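You operate a simulated robot arm through the tools that you are given. There is no shell and no other tool. Be economical: measure what you need, move in short steps, check, and stop when the job is done.

The job below is to be done with a simulated robot arm. You get a single attempt, and the scene is never put back.

TASK
Put the small box from the top of the corner desk on top of the white box there.

It is judged by the outcome, as a careful person would: the job done as asked, and still so three seconds after it is handed in. It fails if anything else is knocked over, pushed out of place, dropped, spilled or broken.

THE ROBOT
A 6-joint arm with a two-finger parallel gripper, fixed in place. Base frame: the origin is at the foot of the arm, x ahead of it, y to its left, z up; the work surface is at about z = 0. Lengths are in mm, angles in rad, forces in N, time in s.
With the tool pointing down near the work surface it reaches from about 140 to 580 mm from the base axis. Its first joint turns from -1.152 to 1.152 rad. Payload 2.1 kg.
Tool frame: the origin (TCP) lies between the finger pads and is the grasp point; the fingertips stand 30 mm ahead of it; z points along the fingers, y is the line along which they close. The gripper opens to 94 mm. The fingers are 28 mm wide and 10 mm thick; the gripper's body (50 by 96 mm) begins 55 mm behind the TCP.
Orientation is that of the tool frame in the base frame, as [roll, pitch, yaw] about the fixed x, y, z axes, in that order (R = Rz(yaw) Ry(pitch) Rx(roll)). With the fingers straight down and closing along the base's y, the tool's x points along the base's -x, its y along +y and its z along -z.

THE INTERFACE
- The arm moves only by the tool servo_tool. Its argument "increments" is a list of rows, each an object (a shift or turn left out is 0, a gripper value left out holds the last) with "linear": the shift along the tool's x, y, z in units of 30 mm (1.0 is 30 mm), a list of three; "twist": the turn about the tool's z in units of 8 degrees (1.0 is 8 degrees). In form: [{"linear": [dx, dy, dz], "twist": twist}, ...]. A call has 1 to 8 rows; each row shifts and turns the commanded pose from where the row before left it, along the tool's axes as they then stand. "grip" is the finger opening in cm, from 0 to 9.4, set as the call begins (left out, the last holds). A call with a number of a shift or a turn outside -1 to 1 is refused whole. Each row takes 0.2 s and may step no farther than 50 mm and 0.15 rad from the row before; otherwise, or with a gripper value out of range, the whole call is refused. Where a pose cannot be reached the arm comes as near as it can. A force on the tool above 40 N (or 10 N above the force at the start of the call, whichever is more), or a blocked arm, ends the call early, and 0.2 s more pass. Each finger travels about 72 mm/s and halts on what it meets, pressing with about 31 N; the grip force reading is that of the motor and also rises with nothing between the fingers. The clock runs only during rows and for 0.2 s after the last one: add rows that do not move to give the fingers time. It gives the time, the measured TCP pose, the force on the tool (base axes), the opening and the grip force at its end, in the units of the frame above (readings bear some noise).
- Cameras (640 x 400 px; columns grow to the right, rows downward): "scene" is fixed at [43.4, -358.8, 505.8]; the picture's right is [0.87, -0.49, 0.00], its down [-0.18, -0.31, -0.93] and it looks along [0.46, 0.81, -0.36] (base axes); focal length 311 px, centre (320, 200). "wrist" rides on the gripper at [76, 14, -103] in the tool frame; the picture's right is [-0.18, 0.98, 0.00], its down [-0.75, -0.14, -0.64] and it looks along [-0.63, -0.12, 0.77] (tool axes); focal length 243 px, centre (320, 200). There is no depth. A picture from a camera that has moved, and an enlarged one, comes with that camera's place and axes in the base frame and with its lens.
- snapshot(camera): a new picture of that camera. The clock stands still meanwhile.
- inspect(camera, box): a new picture of the part [left, top, right, bottom] of that camera's present view, enlarged. The clock stands still meanwhile.
- job_done(): hands the job in; it is judged then, once.

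Work in short steps. Places have to be worked out from the pictures, the camera data and where the tool is seen: move nearer, look again, correct. Check each grasp and each placing, and mend what went wrong. You have 90 turns and 36 pictures in all, those below and enlarged ones among them. Open the gripper and draw the arm clear of the work before you hand the job in, unless the task says otherwise; then end with one line.

The tools are called after "Request:" as name(argument=value, ...) on one line, values as JSON. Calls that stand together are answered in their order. servo_tool: Moves the arm, as the interface text tells. Its arguments: {"type":"object","properties":{"increments":{"type":"array"},"grip":{"type":"number"}},"required":["increments"]} The other tools are called the same way: snapshot (camera) takes a picture; inspect (camera, box) takes an enlarged picture of a part of a camera's view; job_done () hands the job in.

At the start:

```text
t: 0.0
eef_pos: [255.1, 199.6, 326.9]
tcp_rot: [3.139, 0.002, 3.141]
wrist_force: [-0.7, -0.6, 0.5]
finger_gap: 94.1
finger_force: 0.1
```

scene: 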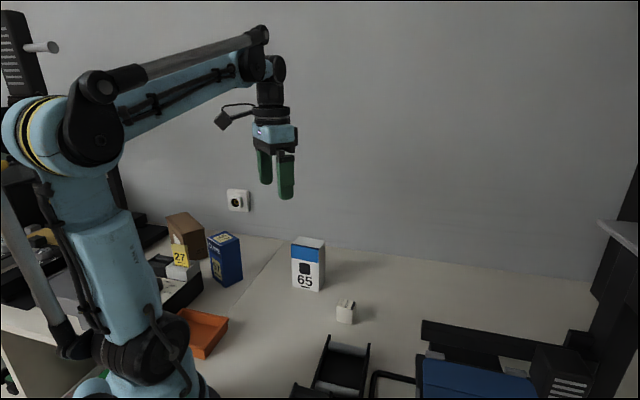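
wrist: 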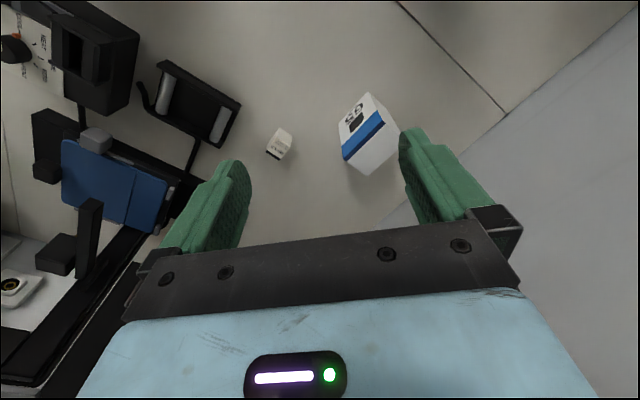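

I'll enlarge the scene to identify the boxes.

Request:
inspect(camera="scene", box=[140, 180, 380, 330])

Request:
inspect(camera="wrist", box=[240, 70, 440, 195])

```text
2.67 times, centred on (260, 255) of scene
camera zoom: at [43.4, -358.8, 505.8], right [0.87, -0.49, 0.0], down [-0.18, -0.31, -0.93], along [0.46, 0.81, -0.36], focal length 828 px, centre (480, 53)
```

zoom: 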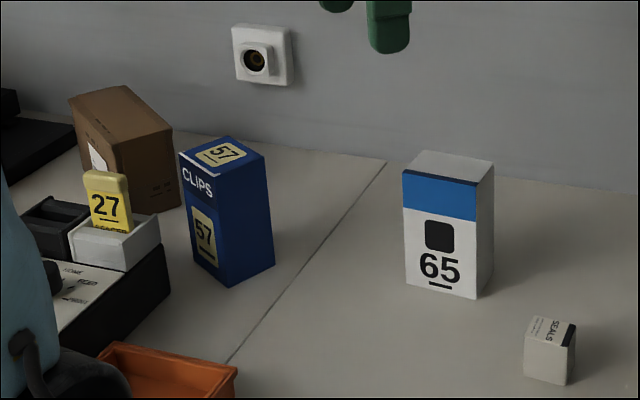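

```text
3.20 times, centred on (340, 132) of wrist
camera zoom: at [180.4, 213.4, 430.7], right [0.18, 0.98, 0.0], down [0.75, -0.14, 0.64], along [0.63, -0.12, -0.77], focal length 776 px, centre (256, 416)
```

zoom: 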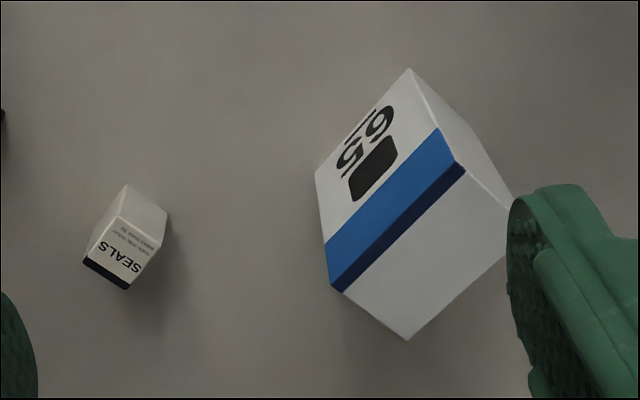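

The SEALS box is the small one, about 36 mm, centred near (373, 103) and turned about 45°. The white box is "65", with its top at z≈125 centred near (357, 258). I'll move above the SEALS box, staying high, then turn the tool by 45°.

Request:
servo_tool(increments=[{"linear": [-0.98, -0.81, 0.8]}, {"linear": [-0.98, -0.81, 0.8]}, {"linear": [-0.98, -0.81, 0.8]}, {"linear": [-0.98, -0.81, 0.8]}, {"twist": -1}, {"twist": -1}, {"twist": -1}])

Request:
servo_tool(increments=[{"twist": -1}, {"twist": -1}, {"twist": -0.6}, {"linear": [0, 0, 0]}], grip=7.0)

Request:
snapshot(camera="wrist")

Request:
snapshot(camera="scene")

```text
t: 1.6
eef_pos: [373.5, 102.2, 228.4]
tcp_rot: [-3.141, 0.0, -2.72]
wrist_force: [0.8, 0.6, 0.6]
finger_gap: 93.9
finger_force: 0.0
```

```text
t: 2.6
eef_pos: [374.1, 102.8, 229.9]
tcp_rot: [-3.14, 0.003, -2.357]
wrist_force: [-0.5, -0.2, 0.8]
finger_gap: 69.9
finger_force: 0.0
```

```text
31 pictures are left
camera wrist: at [310.2, 58.3, 334.5], right [-0.56, 0.83, 0.0], down [0.63, 0.43, 0.64], along [0.53, 0.36, -0.77], focal length 243 px, centre (320, 200)
```

wrist: 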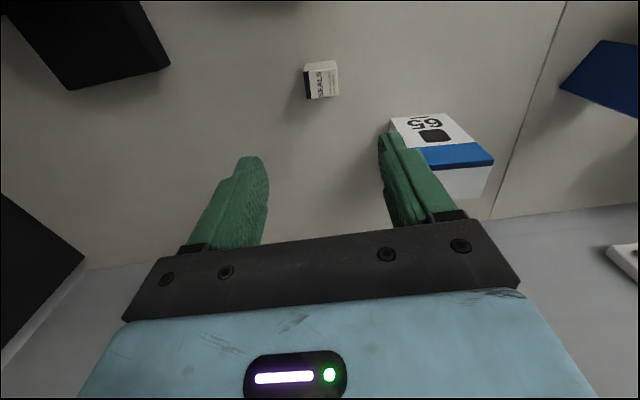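

```text
30 pictures are left
```

scene: 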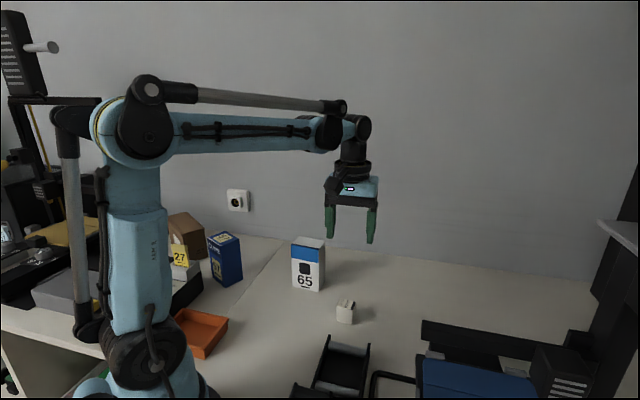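

The box is in view. I'll enlarge it to get its centre and angle.

Request:
inspect(camera="wrist", box=[280, 40, 376, 100])

Request:
inspect(camera="wrist", box=[360, 90, 520, 190])

```text
6.67 times, centred on (328, 70) of wrist
camera zoom: at [310.2, 58.3, 334.5], right [-0.56, 0.83, 0.0], down [0.63, 0.43, 0.64], along [0.53, 0.36, -0.77], focal length 1618 px, centre (267, 1067)
```

zoom: 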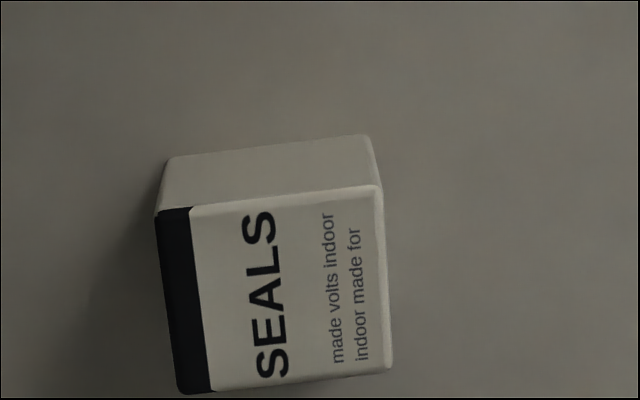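

```text
4.00 times, centred on (440, 140) of wrist
camera zoom: at [310.2, 58.3, 334.5], right [-0.56, 0.83, 0.0], down [0.63, 0.43, 0.64], along [0.53, 0.36, -0.77], focal length 970 px, centre (-160, 440)
```

zoom: 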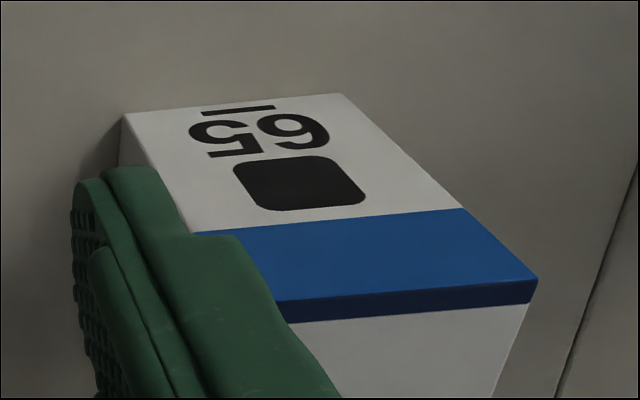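

The box centre refines to about (372, 102), with its sides along about 131°. I'll correct by a small shift and twist, come down to z≈95, and look again.

Request:
servo_tool(increments=[{"linear": [0.05, 0.03, 0.9], "twist": 0.45}, {"linear": [0, 0, 0.9]}, {"linear": [0, 0, 0.9]}, {"linear": [0, 0, 0.9]}, {"linear": [0, 0, 0.9]}, {"linear": [0, 0, 0]}])

Request:
snapshot(camera="wrist")

Request:
inspect(camera="scene", box=[280, 220, 440, 320])

```text
t: 4.0
eef_pos: [372.0, 102.0, 95.1]
tcp_rot: [-3.14, 0.002, -2.424]
wrist_force: [0.8, -0.4, -0.1]
finger_gap: 70.1
finger_force: 0.1
```

```text
27 pictures are left
camera wrist: at [305.4, 62.6, 199.1], right [-0.51, 0.86, 0.0], down [0.66, 0.39, 0.64], along [0.55, 0.33, -0.77], focal length 243 px, centre (320, 200)
```

wrist: 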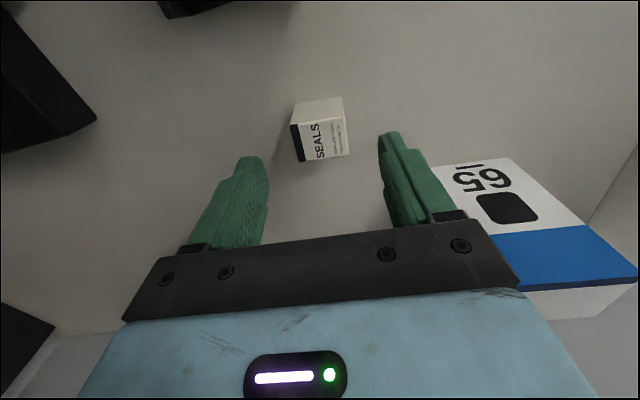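

```text
4.00 times, centred on (360, 270) of scene
camera zoom: at [43.4, -358.8, 505.8], right [0.87, -0.49, 0.0], down [-0.18, -0.31, -0.93], along [0.46, 0.81, -0.36], focal length 1243 px, centre (160, -80)
```

zoom: 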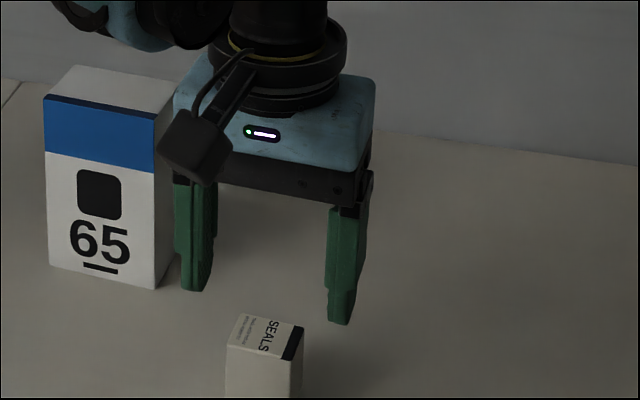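

The box is centred at about (372, 103), between the fingers and aligned with them. I'll descend to z≈35 with the fingers open.

Request:
servo_tool(increments=[{"linear": [0, 0.02, 0.7]}, {"linear": [0, 0, 0.7]}, {"linear": [0, 0, 0.6]}, {"linear": [0, 0, 0]}])

Request:
inspect(camera="scene", box=[280, 240, 440, 340])

```text
t: 5.0
eef_pos: [371.7, 102.6, 36.9]
tcp_rot: [-3.141, 0.003, -2.424]
wrist_force: [0.4, -0.6, 0.5]
finger_gap: 70.3
finger_force: 0.1
```

```text
4.00 times, centred on (360, 290) of scene
camera zoom: at [43.4, -358.8, 505.8], right [0.87, -0.49, 0.0], down [-0.18, -0.31, -0.93], along [0.46, 0.81, -0.36], focal length 1243 px, centre (160, -160)
```

zoom: 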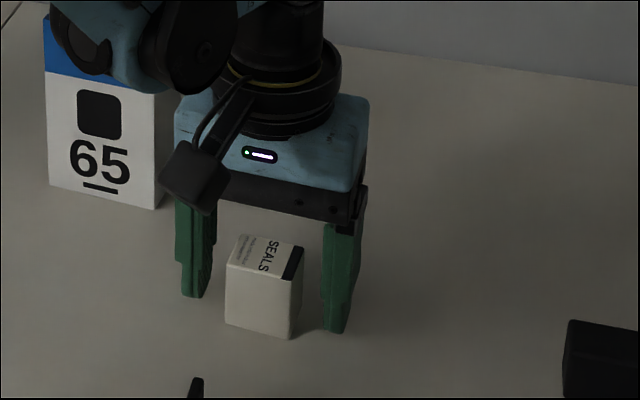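

The box stands between the fingers and clear of both. I'll lower 2 mm and close.

Request:
servo_tool(increments=[{"linear": [0, 0, 0.07]}, {"linear": [0, 0, 0]}, {"linear": [0, 0, 0]}, {"linear": [0, 0, 0]}], grip=3.0)

```text
t: 6.0
eef_pos: [371.6, 102.9, 34.0]
tcp_rot: [-3.14, 0.003, -2.423]
wrist_force: [-0.5, 0.4, 13.4]
finger_gap: 41.6
finger_force: 31.1
```

The fingers stopped at 41.6 mm with 13 N vertical force, so I'll check before lifting.

Request:
inspect(camera="scene", box=[280, 240, 440, 340])

Request:
inspect(camera="wrist", box=[220, 100, 420, 225])

```text
4.00 times, centred on (360, 290) of scene
camera zoom: at [43.3, -358.8, 505.8], right [0.87, -0.49, 0.0], down [-0.18, -0.31, -0.93], along [0.46, 0.81, -0.36], focal length 1243 px, centre (160, -160)
```

zoom: 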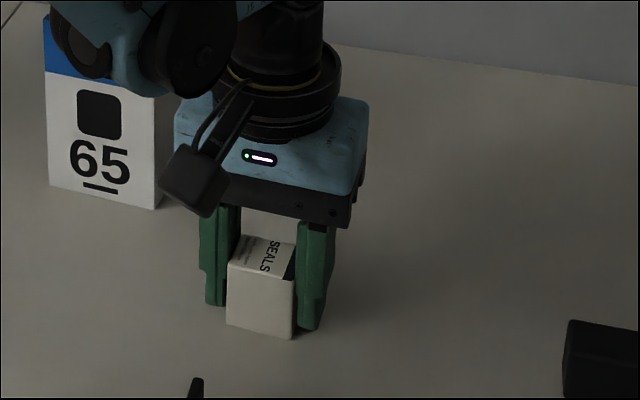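

```text
3.20 times, centred on (320, 162) of wrist
camera zoom: at [306.1, 62.6, 137.5], right [-0.51, 0.86, 0.0], down [0.66, 0.39, 0.64], along [0.55, 0.33, -0.77], focal length 776 px, centre (320, 320)
```

zoom: 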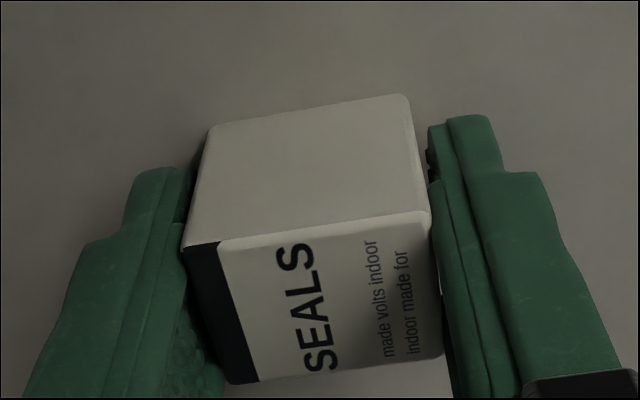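

The box looks square and contacted on both sides. I'll lift gently by 20 mm and check.

Request:
servo_tool(increments=[{"linear": [0, 0, -0.2]}, {"linear": [0, 0, -0.3]}, {"linear": [0, 0, -0.3]}, {"linear": [0, 0, 0]}])

Request:
inspect(camera="scene", box=[280, 240, 440, 340])

Request:
inspect(camera="wrist", box=[220, 100, 420, 225])

```text
t: 7.0
eef_pos: [373.4, 102.8, 57.3]
tcp_rot: [-3.138, 0.002, -2.424]
wrist_force: [-0.4, -0.8, -0.4]
finger_gap: 41.6
finger_force: 30.7
```

```text
4.00 times, centred on (360, 290) of scene
camera zoom: at [43.4, -358.8, 505.8], right [0.87, -0.49, 0.0], down [-0.18, -0.31, -0.93], along [0.46, 0.81, -0.36], focal length 1243 px, centre (160, -160)
```

zoom: 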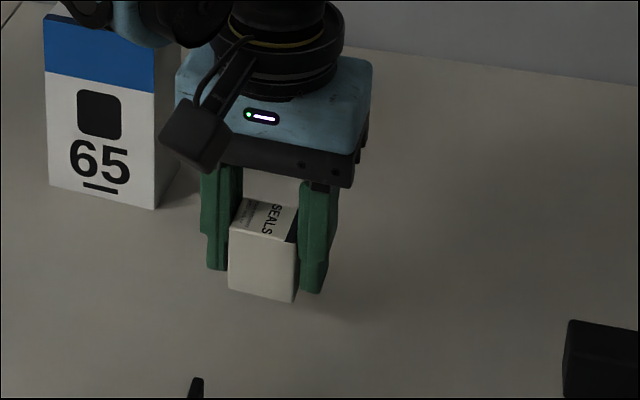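

```text
3.20 times, centred on (320, 162) of wrist
camera zoom: at [306.9, 63.2, 161.7], right [-0.51, 0.86, 0.0], down [0.66, 0.39, 0.64], along [0.55, 0.33, -0.77], focal length 776 px, centre (320, 320)
```

zoom: 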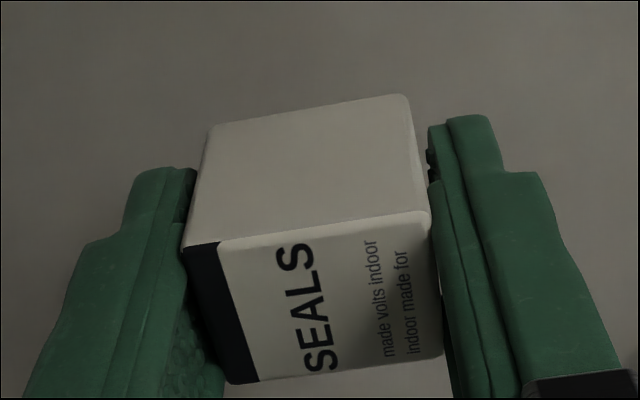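

The box is held firmly and level. I'll raise it to z≈200 first, then carry it over the white box.

Request:
servo_tool(increments=[{"linear": [0, 0, -0.97]}, {"linear": [0, 0, -0.97]}, {"linear": [0, 0, -0.97]}, {"linear": [0, 0, -0.97]}, {"linear": [0, 0, -0.97]}, {"linear": [0, 0, 0]}])

Request:
servo_tool(increments=[{"linear": [-0.5, 0.71, 0]}, {"linear": [-0.5, 0.71, 0]}, {"linear": [-0.5, 0.71, 0]}, {"linear": [-0.5, 0.71, 0]}, {"linear": [-0.5, 0.71, 0]}, {"linear": [-0.42, 0.71, 0]}, {"linear": [0, 0, 0]}])

Request:
snapshot(camera="wrist")

Request:
inspect(camera="scene", box=[220, 180, 400, 300])

```text
t: 8.4
eef_pos: [370.1, 101.7, 204.9]
tcp_rot: [3.141, 0.002, -2.422]
wrist_force: [0.1, -0.6, -0.8]
finger_gap: 41.7
finger_force: 30.8
```

```text
t: 10.0
eef_pos: [354.5, 258.4, 204.2]
tcp_rot: [3.141, 0.002, -2.423]
wrist_force: [-0.2, 0.5, -0.3]
finger_gap: 41.5
finger_force: 31.1
```

```text
20 pictures are left
camera wrist: at [288.0, 217.9, 307.4], right [-0.51, 0.86, 0.0], down [0.66, 0.39, 0.64], along [0.55, 0.33, -0.77], focal length 243 px, centre (320, 200)
```

wrist: 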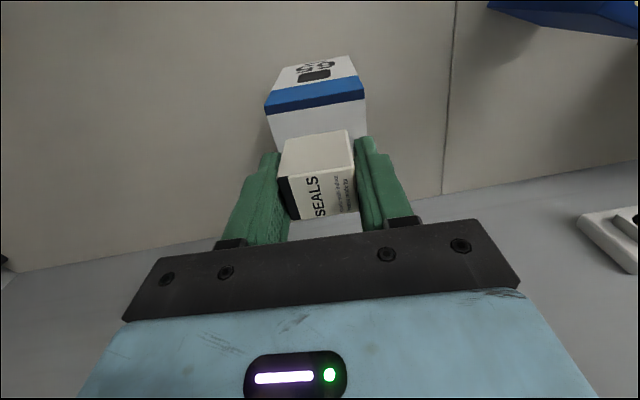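

```text
3.33 times, centred on (310, 240) of scene
camera zoom: at [43.4, -358.8, 505.8], right [0.87, -0.49, 0.0], down [-0.18, -0.31, -0.93], along [0.46, 0.81, -0.36], focal length 1036 px, centre (353, 67)
```

zoom: 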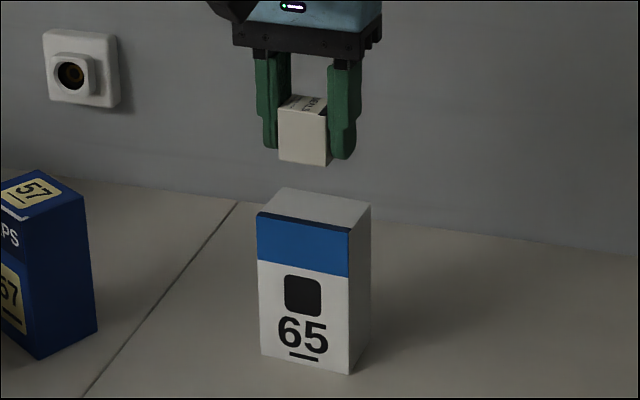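

The box hangs above the white box. I'll enlarge the wrist view to refine the alignment.

Request:
inspect(camera="wrist", box=[240, 50, 400, 150])

```text
4.00 times, centred on (320, 100) of wrist
camera zoom: at [288.0, 217.9, 307.4], right [-0.51, 0.86, 0.0], down [0.66, 0.39, 0.64], along [0.55, 0.33, -0.77], focal length 970 px, centre (320, 600)
```

zoom: 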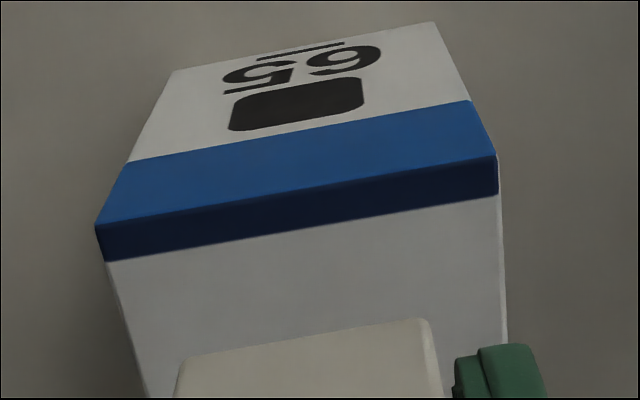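

The white box top is centred at (357, 258), and the held box lines up within 2 mm. I'll lower 39 mm, then feel for contact in small steps.

Request:
servo_tool(increments=[{"linear": [0, 0, 0.5]}, {"linear": [0, 0, 0.5]}, {"linear": [0, 0, 0.3]}, {"linear": [0, 0, 0]}])

Request:
inspect(camera="scene", box=[260, 190, 380, 265])

```text
t: 11.0
eef_pos: [354.4, 256.5, 164.2]
tcp_rot: [3.141, 0.001, -2.421]
wrist_force: [-0.4, -1.1, -0.6]
finger_gap: 41.4
finger_force: 31.0
```

```text
5.33 times, centred on (320, 228) of scene
camera zoom: at [43.4, -358.8, 505.8], right [0.87, -0.49, 0.0], down [-0.18, -0.31, -0.93], along [0.46, 0.81, -0.36], focal length 1657 px, centre (320, 53)
```

zoom: 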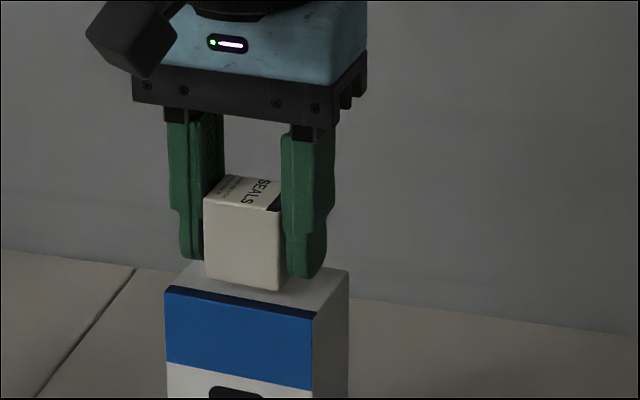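

The box sits just above the top and inside its edges. I'll lower in about 2 mm steps and watch the force.

Request:
servo_tool(increments=[{"linear": [0, 0, 0.07]}, {"linear": [0, 0, 0]}])

Request:
servo_tool(increments=[{"linear": [0, 0, 0.05]}, {"linear": [0, 0, 0]}])

```text
t: 11.6
eef_pos: [354.7, 256.6, 161.0]
tcp_rot: [3.141, 0.003, -2.421]
wrist_force: [-0.5, -0.1, -0.6]
finger_gap: 41.5
finger_force: 31.4
```

```text
t: 12.2
eef_pos: [353.2, 257.1, 160.0]
tcp_rot: [-3.141, 0.001, -2.422]
wrist_force: [-0.4, -1.1, -0.4]
finger_gap: 41.7
finger_force: 31.3
```

There's no contact yet at z≈160, so I'll take another small step.

Request:
servo_tool(increments=[{"linear": [0, 0, 0.05]}, {"linear": [0, 0, 0]}])

```text
t: 12.8
eef_pos: [354.2, 257.7, 159.0]
tcp_rot: [3.141, 0.001, -2.422]
wrist_force: [0.3, 0.4, -0.8]
finger_gap: 41.7
finger_force: 30.8
```

Still free at z≈159. I'll step down again.

Request:
servo_tool(increments=[{"linear": [0, 0, 0.04]}, {"linear": [0, 0, 0]}])

```text
t: 13.4
eef_pos: [353.2, 256.3, 158.0]
tcp_rot: [-3.14, 0.002, -2.423]
wrist_force: [1.7, -1.3, 17.6]
finger_gap: 41.8
finger_force: 31.0
```

There's 17.6 N of contact, so the box is seated on top. I'll ease off a fraction and open the fingers modestly.

Request:
servo_tool(increments=[{"linear": [0, 0, -0.02]}, {"linear": [0, 0, 0]}])

Request:
servo_tool(increments=[{"linear": [0, 0, 0]}, {"linear": [0, 0, 0]}, {"linear": [0, 0, 0]}], grip=6.5)

Request:
inspect(camera="scene", box=[260, 190, 380, 265])

```text
t: 14.0
eef_pos: [353.8, 255.9, 159.5]
tcp_rot: [3.141, 0.001, -2.421]
wrist_force: [-0.3, -1.0, 10.7]
finger_gap: 41.5
finger_force: 31.3
```

```text
t: 14.8
eef_pos: [352.8, 256.6, 157.2]
tcp_rot: [-3.141, 0.001, -2.422]
wrist_force: [0.3, -0.9, -0.1]
finger_gap: 65.1
finger_force: 0.0
```

```text
5.33 times, centred on (320, 228) of scene
camera zoom: at [43.4, -358.8, 505.8], right [0.87, -0.49, 0.0], down [-0.18, -0.31, -0.93], along [0.46, 0.81, -0.36], focal length 1657 px, centre (320, 53)
```

zoom: 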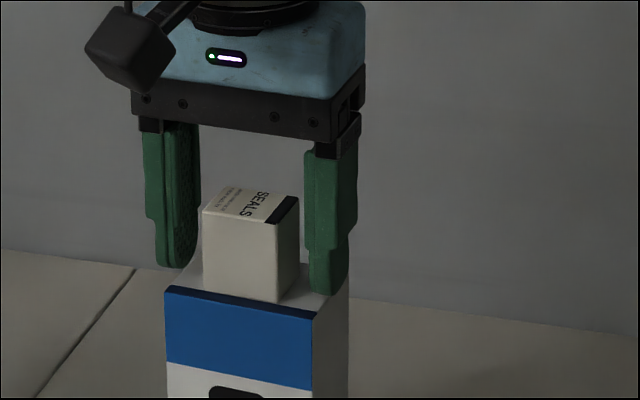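

The box rests on the white box and the fingers are clear. I'll rise straight up, then back away.

Request:
servo_tool(increments=[{"linear": [0, 0, -0.3]}, {"linear": [0, 0, -0.6]}, {"linear": [0, 0, -0.9]}, {"linear": [0, 0, -0.9]}, {"linear": [0, 0, -0.9]}, {"linear": [0.9, 0, 0]}, {"linear": [0.9, 0, 0]}, {"linear": [0, 0, 0]}])

Request:
snapshot(camera="scene")

Request:
inspect(camera="scene", box=[260, 220, 380, 295])

```text
t: 16.6
eef_pos: [314.5, 220.4, 268.4]
tcp_rot: [3.141, 0.003, -2.422]
wrist_force: [0.5, -0.2, -0.3]
finger_gap: 64.7
finger_force: 0.1
```

```text
15 pictures are left
```

scene: 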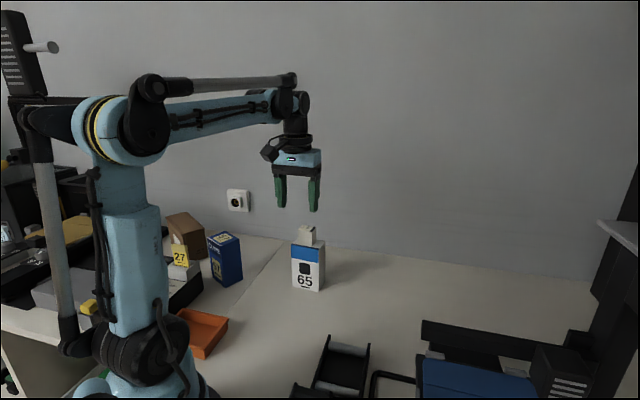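

```text
5.33 times, centred on (320, 258) of scene
camera zoom: at [43.4, -358.8, 505.8], right [0.87, -0.49, 0.0], down [-0.18, -0.31, -0.93], along [0.46, 0.81, -0.36], focal length 1657 px, centre (320, -107)
```

zoom: 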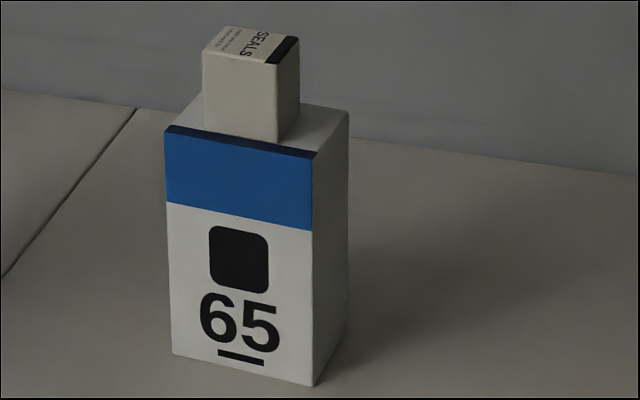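

The small box stands squarely on the white box, nothing else has moved, and the arm is clear. I'm handing it in.

Request:
job_done()

```text
The job is handed in.
```

The small SEALS box is resting on top of the white "65" box, the gripper is open and the arm is clear; nothing else looked moved in the last picture.
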